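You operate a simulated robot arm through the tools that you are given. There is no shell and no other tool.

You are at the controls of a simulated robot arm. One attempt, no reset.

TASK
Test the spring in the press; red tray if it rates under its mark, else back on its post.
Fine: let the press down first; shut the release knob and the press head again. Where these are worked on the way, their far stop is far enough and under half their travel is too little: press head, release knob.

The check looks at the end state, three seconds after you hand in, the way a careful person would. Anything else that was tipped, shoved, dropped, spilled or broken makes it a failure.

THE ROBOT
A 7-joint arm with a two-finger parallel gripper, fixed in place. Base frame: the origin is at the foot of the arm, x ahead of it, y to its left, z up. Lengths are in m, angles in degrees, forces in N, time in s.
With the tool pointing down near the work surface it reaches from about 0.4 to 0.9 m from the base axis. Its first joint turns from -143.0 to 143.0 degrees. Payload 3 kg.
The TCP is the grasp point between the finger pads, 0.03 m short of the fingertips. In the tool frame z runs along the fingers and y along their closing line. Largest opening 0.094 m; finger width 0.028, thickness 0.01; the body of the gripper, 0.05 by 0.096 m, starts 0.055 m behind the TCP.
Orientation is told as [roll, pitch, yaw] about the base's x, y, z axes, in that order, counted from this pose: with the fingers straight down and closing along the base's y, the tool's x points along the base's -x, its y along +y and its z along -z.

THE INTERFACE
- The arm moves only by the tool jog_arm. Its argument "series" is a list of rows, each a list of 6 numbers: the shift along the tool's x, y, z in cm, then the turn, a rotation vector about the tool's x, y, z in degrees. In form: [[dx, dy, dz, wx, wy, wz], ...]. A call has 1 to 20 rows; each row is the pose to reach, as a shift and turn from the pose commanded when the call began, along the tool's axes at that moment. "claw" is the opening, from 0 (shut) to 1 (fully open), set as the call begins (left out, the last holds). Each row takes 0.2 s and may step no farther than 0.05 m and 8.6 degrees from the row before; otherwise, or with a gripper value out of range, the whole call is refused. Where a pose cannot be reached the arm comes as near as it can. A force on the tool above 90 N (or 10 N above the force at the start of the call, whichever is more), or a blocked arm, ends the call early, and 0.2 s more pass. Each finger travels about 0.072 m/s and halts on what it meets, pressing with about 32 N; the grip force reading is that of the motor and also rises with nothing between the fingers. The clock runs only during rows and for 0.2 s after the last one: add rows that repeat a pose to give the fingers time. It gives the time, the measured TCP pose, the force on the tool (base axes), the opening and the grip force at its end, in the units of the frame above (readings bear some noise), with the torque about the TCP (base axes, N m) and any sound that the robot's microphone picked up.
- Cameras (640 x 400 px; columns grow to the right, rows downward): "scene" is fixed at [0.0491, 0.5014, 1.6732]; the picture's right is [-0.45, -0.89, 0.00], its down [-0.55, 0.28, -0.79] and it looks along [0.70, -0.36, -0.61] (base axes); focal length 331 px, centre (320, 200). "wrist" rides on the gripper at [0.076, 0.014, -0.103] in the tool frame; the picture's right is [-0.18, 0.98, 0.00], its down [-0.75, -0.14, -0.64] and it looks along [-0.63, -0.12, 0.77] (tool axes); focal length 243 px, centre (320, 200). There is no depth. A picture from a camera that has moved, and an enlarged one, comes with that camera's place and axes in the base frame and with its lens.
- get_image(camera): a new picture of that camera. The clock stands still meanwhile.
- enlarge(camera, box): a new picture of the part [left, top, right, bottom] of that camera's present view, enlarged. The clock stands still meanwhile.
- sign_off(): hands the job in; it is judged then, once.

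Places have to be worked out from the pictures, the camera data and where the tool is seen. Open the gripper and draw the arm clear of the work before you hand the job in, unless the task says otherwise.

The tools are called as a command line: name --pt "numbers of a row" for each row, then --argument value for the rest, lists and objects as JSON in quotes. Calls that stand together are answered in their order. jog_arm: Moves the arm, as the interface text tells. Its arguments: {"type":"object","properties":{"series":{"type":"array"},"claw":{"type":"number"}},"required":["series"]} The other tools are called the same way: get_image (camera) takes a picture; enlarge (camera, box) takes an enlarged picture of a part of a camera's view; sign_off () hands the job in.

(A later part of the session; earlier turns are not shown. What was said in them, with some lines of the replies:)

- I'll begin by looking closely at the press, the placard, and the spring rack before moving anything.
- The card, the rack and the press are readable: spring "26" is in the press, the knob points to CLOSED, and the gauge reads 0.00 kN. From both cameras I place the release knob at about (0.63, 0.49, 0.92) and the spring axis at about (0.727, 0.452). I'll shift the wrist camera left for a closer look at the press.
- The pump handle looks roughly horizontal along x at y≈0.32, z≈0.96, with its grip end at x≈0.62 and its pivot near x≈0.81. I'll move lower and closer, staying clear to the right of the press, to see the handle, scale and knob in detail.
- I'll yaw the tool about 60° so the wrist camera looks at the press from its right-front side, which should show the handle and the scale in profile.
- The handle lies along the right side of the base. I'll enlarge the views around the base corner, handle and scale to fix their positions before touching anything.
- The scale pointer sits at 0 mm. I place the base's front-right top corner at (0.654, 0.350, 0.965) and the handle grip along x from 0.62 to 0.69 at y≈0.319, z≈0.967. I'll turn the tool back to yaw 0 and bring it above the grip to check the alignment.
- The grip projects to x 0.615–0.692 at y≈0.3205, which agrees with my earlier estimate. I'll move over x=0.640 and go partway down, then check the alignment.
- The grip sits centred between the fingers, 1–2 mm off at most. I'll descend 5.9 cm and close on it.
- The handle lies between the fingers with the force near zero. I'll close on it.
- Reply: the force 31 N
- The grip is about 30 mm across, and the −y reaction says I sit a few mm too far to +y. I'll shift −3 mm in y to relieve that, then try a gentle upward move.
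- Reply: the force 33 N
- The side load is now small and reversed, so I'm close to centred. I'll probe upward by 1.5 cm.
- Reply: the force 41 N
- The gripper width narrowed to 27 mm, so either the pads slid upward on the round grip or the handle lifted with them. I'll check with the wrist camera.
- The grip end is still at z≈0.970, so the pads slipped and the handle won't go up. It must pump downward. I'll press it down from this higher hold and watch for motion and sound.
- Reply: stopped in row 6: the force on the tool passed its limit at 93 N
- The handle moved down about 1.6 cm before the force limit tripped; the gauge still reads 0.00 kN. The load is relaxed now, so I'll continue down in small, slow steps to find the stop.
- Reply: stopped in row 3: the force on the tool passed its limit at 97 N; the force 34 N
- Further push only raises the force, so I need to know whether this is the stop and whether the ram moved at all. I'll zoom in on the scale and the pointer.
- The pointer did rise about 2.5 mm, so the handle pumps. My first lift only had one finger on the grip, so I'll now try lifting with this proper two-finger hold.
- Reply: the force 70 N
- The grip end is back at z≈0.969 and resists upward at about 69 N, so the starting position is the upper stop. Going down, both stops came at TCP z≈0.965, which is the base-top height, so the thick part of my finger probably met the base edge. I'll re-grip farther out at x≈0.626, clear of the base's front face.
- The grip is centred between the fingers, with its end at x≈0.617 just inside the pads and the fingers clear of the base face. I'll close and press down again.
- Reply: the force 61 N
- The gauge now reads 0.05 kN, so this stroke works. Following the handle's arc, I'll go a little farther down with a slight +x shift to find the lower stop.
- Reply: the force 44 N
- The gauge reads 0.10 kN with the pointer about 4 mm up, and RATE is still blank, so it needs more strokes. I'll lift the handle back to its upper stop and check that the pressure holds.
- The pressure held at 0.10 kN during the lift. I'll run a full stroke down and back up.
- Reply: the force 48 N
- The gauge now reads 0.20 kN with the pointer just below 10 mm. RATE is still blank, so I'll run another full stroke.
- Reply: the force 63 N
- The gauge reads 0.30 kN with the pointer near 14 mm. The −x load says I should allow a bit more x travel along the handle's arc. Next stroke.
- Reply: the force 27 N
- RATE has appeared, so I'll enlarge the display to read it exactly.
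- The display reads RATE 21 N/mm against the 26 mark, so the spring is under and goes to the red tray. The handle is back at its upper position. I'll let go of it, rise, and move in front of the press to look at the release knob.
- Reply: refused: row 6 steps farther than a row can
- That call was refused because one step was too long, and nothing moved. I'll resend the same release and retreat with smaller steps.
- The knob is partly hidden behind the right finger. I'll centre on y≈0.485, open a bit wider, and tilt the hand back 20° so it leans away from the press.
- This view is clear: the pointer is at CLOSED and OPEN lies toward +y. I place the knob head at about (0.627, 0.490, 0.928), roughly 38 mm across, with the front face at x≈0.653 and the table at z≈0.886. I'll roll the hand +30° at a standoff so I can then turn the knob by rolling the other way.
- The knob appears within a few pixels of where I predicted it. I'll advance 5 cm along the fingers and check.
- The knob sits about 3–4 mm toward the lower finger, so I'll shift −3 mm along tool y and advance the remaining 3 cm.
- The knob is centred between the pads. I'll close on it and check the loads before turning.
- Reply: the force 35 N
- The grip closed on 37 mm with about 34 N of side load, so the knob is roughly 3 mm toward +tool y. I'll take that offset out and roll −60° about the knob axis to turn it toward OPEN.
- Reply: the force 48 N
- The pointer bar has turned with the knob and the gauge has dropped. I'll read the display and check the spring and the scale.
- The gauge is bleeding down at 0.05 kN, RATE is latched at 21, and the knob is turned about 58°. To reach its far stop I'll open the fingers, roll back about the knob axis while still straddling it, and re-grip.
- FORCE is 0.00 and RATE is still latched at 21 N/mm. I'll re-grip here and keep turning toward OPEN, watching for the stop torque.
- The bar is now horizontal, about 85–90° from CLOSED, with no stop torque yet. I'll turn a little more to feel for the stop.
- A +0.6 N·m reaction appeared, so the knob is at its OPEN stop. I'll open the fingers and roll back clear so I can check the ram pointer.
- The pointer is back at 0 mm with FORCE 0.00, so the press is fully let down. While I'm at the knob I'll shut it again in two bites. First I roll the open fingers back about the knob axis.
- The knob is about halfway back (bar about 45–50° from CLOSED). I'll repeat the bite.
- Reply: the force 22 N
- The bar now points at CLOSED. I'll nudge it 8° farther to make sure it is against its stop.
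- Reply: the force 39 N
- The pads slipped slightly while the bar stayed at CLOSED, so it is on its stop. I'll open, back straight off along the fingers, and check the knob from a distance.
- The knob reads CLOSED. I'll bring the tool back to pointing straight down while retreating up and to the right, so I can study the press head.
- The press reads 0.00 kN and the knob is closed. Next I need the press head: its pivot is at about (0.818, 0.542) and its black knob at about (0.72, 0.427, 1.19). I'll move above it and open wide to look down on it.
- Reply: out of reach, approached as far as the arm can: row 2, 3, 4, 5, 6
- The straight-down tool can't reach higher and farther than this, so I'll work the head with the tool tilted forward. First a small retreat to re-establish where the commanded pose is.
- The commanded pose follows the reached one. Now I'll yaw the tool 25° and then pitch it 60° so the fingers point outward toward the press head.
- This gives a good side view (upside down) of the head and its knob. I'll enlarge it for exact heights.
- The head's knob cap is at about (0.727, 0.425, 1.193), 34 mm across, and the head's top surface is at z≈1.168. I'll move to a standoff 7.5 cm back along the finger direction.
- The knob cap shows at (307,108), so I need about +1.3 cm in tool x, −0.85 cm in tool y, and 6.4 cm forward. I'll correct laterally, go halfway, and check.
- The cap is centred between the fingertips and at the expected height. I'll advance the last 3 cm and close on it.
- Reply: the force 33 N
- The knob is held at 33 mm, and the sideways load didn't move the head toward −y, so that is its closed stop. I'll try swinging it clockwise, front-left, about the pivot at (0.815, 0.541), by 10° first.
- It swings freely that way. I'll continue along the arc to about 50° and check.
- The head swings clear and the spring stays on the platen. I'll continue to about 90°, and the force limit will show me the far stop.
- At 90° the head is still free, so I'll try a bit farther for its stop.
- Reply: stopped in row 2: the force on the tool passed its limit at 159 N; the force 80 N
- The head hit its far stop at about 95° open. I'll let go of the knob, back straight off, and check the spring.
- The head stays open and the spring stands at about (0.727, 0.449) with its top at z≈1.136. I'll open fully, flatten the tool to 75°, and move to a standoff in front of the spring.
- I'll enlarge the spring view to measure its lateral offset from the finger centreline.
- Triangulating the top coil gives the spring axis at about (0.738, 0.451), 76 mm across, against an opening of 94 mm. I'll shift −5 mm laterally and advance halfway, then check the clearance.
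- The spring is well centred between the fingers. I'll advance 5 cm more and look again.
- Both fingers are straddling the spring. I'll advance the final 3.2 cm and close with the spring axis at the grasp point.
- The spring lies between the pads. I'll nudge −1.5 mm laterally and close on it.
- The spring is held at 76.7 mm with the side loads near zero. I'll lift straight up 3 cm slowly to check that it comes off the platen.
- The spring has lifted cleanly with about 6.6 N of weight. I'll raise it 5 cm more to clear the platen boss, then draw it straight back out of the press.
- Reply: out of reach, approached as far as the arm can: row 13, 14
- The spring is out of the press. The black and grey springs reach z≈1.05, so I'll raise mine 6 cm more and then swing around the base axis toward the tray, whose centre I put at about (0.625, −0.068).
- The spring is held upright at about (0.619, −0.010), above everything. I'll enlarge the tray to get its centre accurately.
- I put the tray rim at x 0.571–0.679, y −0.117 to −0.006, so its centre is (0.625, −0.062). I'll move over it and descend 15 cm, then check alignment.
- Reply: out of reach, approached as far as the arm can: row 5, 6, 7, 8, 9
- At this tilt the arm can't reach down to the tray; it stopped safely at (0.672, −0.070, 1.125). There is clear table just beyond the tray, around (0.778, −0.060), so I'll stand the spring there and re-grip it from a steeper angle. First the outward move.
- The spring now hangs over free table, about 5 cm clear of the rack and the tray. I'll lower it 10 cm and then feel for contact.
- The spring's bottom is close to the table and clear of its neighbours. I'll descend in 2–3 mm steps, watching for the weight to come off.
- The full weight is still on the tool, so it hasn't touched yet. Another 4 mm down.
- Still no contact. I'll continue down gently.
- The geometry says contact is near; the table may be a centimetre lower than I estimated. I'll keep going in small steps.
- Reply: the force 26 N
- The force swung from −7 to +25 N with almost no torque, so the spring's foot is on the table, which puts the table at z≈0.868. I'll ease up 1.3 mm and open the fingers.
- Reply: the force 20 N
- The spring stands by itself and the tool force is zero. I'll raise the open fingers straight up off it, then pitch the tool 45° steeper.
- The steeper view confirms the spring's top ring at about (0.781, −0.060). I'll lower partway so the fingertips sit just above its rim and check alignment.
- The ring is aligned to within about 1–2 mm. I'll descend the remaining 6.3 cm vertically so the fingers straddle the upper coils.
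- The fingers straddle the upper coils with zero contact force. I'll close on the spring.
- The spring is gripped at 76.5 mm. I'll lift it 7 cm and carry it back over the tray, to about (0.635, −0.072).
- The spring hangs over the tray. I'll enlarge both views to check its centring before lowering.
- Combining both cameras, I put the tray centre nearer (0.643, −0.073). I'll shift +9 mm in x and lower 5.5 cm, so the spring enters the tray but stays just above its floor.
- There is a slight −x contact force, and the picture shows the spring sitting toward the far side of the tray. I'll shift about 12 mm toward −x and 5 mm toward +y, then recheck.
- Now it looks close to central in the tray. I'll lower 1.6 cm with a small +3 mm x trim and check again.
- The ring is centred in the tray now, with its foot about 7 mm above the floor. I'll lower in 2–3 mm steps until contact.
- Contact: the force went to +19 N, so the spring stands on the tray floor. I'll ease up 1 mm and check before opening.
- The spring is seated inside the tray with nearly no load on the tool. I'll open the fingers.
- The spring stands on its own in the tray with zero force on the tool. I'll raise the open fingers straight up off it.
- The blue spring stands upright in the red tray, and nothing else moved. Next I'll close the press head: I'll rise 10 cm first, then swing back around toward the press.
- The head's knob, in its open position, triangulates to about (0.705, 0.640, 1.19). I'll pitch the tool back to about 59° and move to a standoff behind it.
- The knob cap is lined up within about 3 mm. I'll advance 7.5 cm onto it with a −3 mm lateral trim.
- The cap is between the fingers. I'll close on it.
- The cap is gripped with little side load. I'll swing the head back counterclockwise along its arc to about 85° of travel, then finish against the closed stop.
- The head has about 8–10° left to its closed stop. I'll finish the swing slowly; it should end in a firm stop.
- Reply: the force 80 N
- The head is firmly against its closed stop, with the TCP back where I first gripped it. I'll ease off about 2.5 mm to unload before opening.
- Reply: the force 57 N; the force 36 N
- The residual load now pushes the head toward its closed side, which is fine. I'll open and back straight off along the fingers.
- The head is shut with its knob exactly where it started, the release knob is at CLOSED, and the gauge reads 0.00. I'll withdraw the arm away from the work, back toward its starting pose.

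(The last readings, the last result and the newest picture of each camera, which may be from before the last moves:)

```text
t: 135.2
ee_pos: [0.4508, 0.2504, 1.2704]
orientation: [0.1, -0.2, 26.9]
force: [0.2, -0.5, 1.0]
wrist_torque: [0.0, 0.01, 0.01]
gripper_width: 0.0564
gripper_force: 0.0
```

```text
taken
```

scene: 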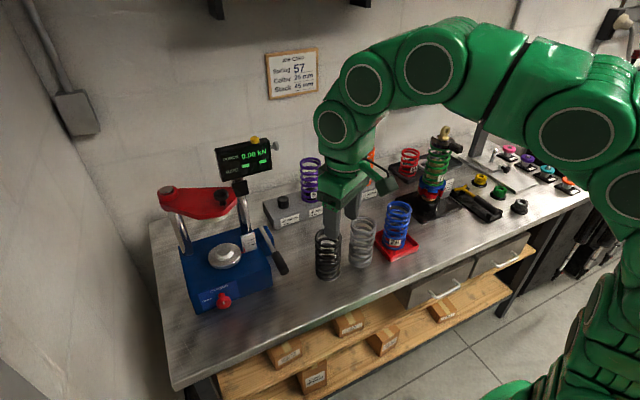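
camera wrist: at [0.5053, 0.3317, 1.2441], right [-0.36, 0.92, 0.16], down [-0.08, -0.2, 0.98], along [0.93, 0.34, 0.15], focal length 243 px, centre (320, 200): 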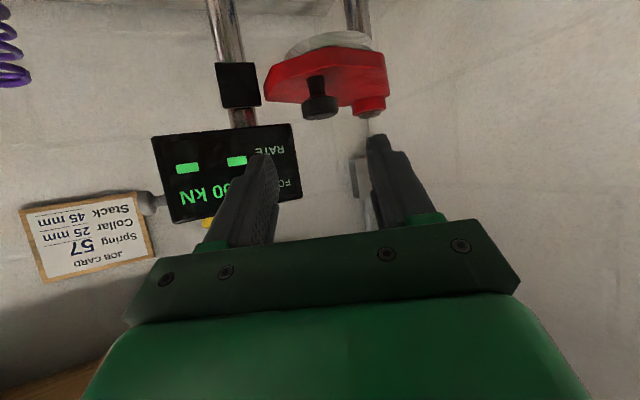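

The bench looks right. I'll move the arm the rest of the way to its starting pose with the gripper open, then do a last inspection.

jog_arm --pt "1.8 -3.57 -0.7 0 0 5.4" --pt "3.6 -7.14 -1.4 0 0 10.8" --pt "5.4 -10.7 -2.1 0 0 16.1" --pt "7.2 -14.3 -2.8 0 0 21.5" --pt "9.05 -17.84 -3.5 0 0 26.9" --pt "9.05 -17.84 -3.5 0 0 26.9" --claw 1.0

get_image --camera "scene"

get_image --camera "wrist"

enlarge --camera "scene" --box '[140, 120, 300, 320]'

enlarge --camera "scene" --box '[180, 260, 280, 320]'

enlarge --camera "scene" --box '[300, 170, 440, 290]'

```text
t: 136.6
ee_pos: [0.4503, 0.0525, 1.3058]
orientation: [0.0, -0.2, -0.2]
force: [0.4, -0.6, -0.6]
wrist_torque: [0.0, -0.01, 0.0]
gripper_width: 0.0939
gripper_force: 0.1
```

```text
taken
```

scene: 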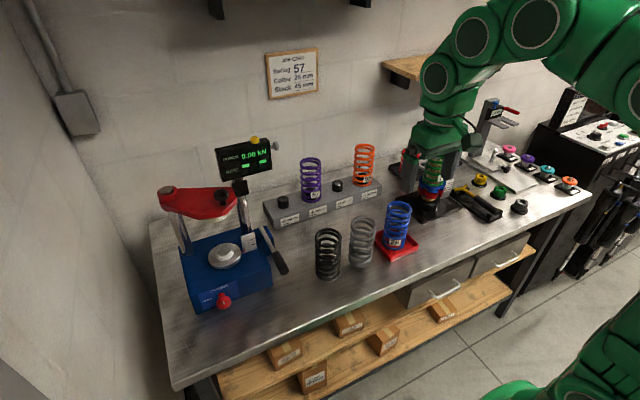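

```text
taken
camera wrist: at [0.3725, 0.0659, 1.4088], right [0.19, 0.98, 0.0], down [0.75, -0.15, 0.64], along [0.63, -0.12, -0.76], focal length 243 px, centre (320, 200)
```

wrist: 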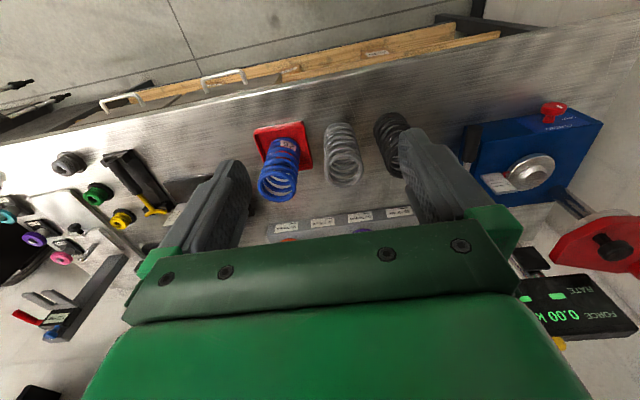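

```text
2.00 times, centred on (220, 220) of scene
camera zoom: at [0.0491, 0.5014, 1.6732], right [-0.45, -0.89, 0.0], down [-0.55, 0.28, -0.79], along [0.7, -0.36, -0.61], focal length 663 px, centre (520, 160)
```

zoom: 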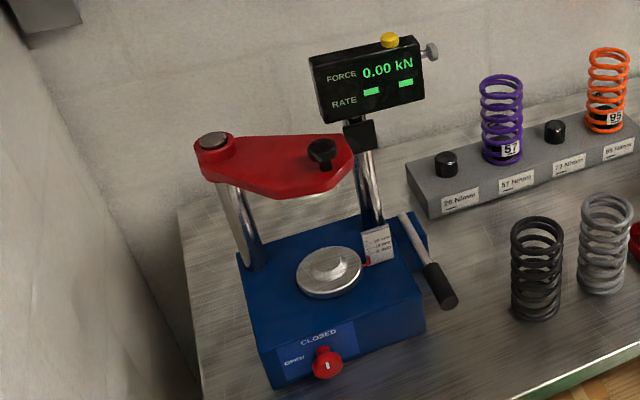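

```text
6.40 times, centred on (230, 290) of scene
camera zoom: at [0.0491, 0.5014, 1.6732], right [-0.45, -0.89, 0.0], down [-0.55, 0.28, -0.79], along [0.7, -0.36, -0.61], focal length 2121 px, centre (896, -376)
```

zoom: 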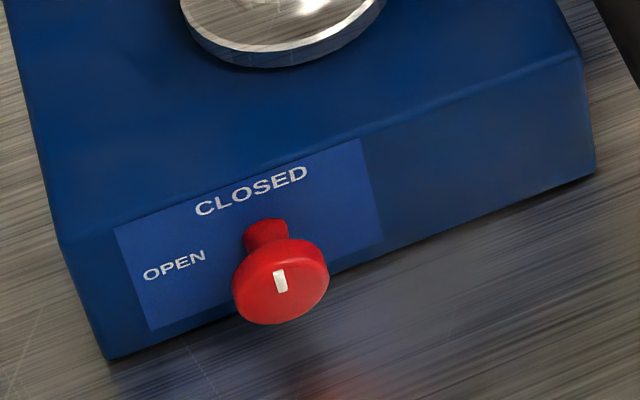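

```text
3.33 times, centred on (370, 230) of scene
camera zoom: at [0.0491, 0.5014, 1.6732], right [-0.45, -0.89, 0.0], down [-0.55, 0.28, -0.79], along [0.7, -0.36, -0.61], focal length 1105 px, centre (153, 100)
```

zoom: 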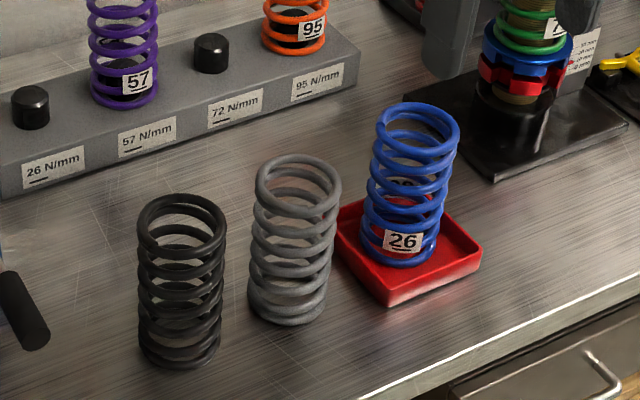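

Everything looks in place. One last comparison of the release knob's pointer with the first picture, using the same crop.

enlarge --camera "scene" --box '[180, 210, 300, 310]'

```text
4.00 times, centred on (240, 260) of scene
camera zoom: at [0.0491, 0.5014, 1.6732], right [-0.45, -0.89, 0.0], down [-0.55, 0.28, -0.79], along [0.7, -0.36, -0.61], focal length 1326 px, centre (640, -40)
```

zoom: 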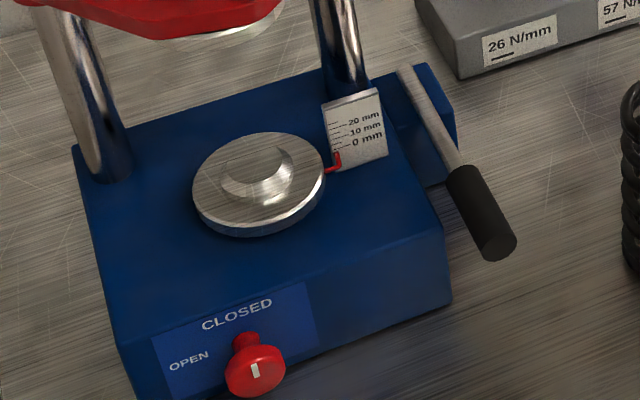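

The knob pointer, pump handle, ram pointer at 0 mm and press head all match the first picture. The spring tested at 21 N/mm against its 26 mark and stands in the red tray, and the arm is clear with the gripper open. I'm handing in.

sign_off

```text
The job is handed in.
```

The spring failed its test: the press read 21 N/mm against its mark of 26 N/mm, so it is standing upright in the red tray.

- **Press:** I let it down before opening the head. It reads 0.00 kN, with the ram pointer at 0 mm.
- **Release knob and press head:** I worked both to their far stops and shut them again. They match the first picture.
- **Rest of the bench:** In the final pictures nothing else looks moved or tipped. On the way I stood the spring on clear table briefly to re-grip it, because the arm could not reach the tray from the first hold.
- **Arm:** It is back near its starting pose with the gripper open. I have handed the job in.
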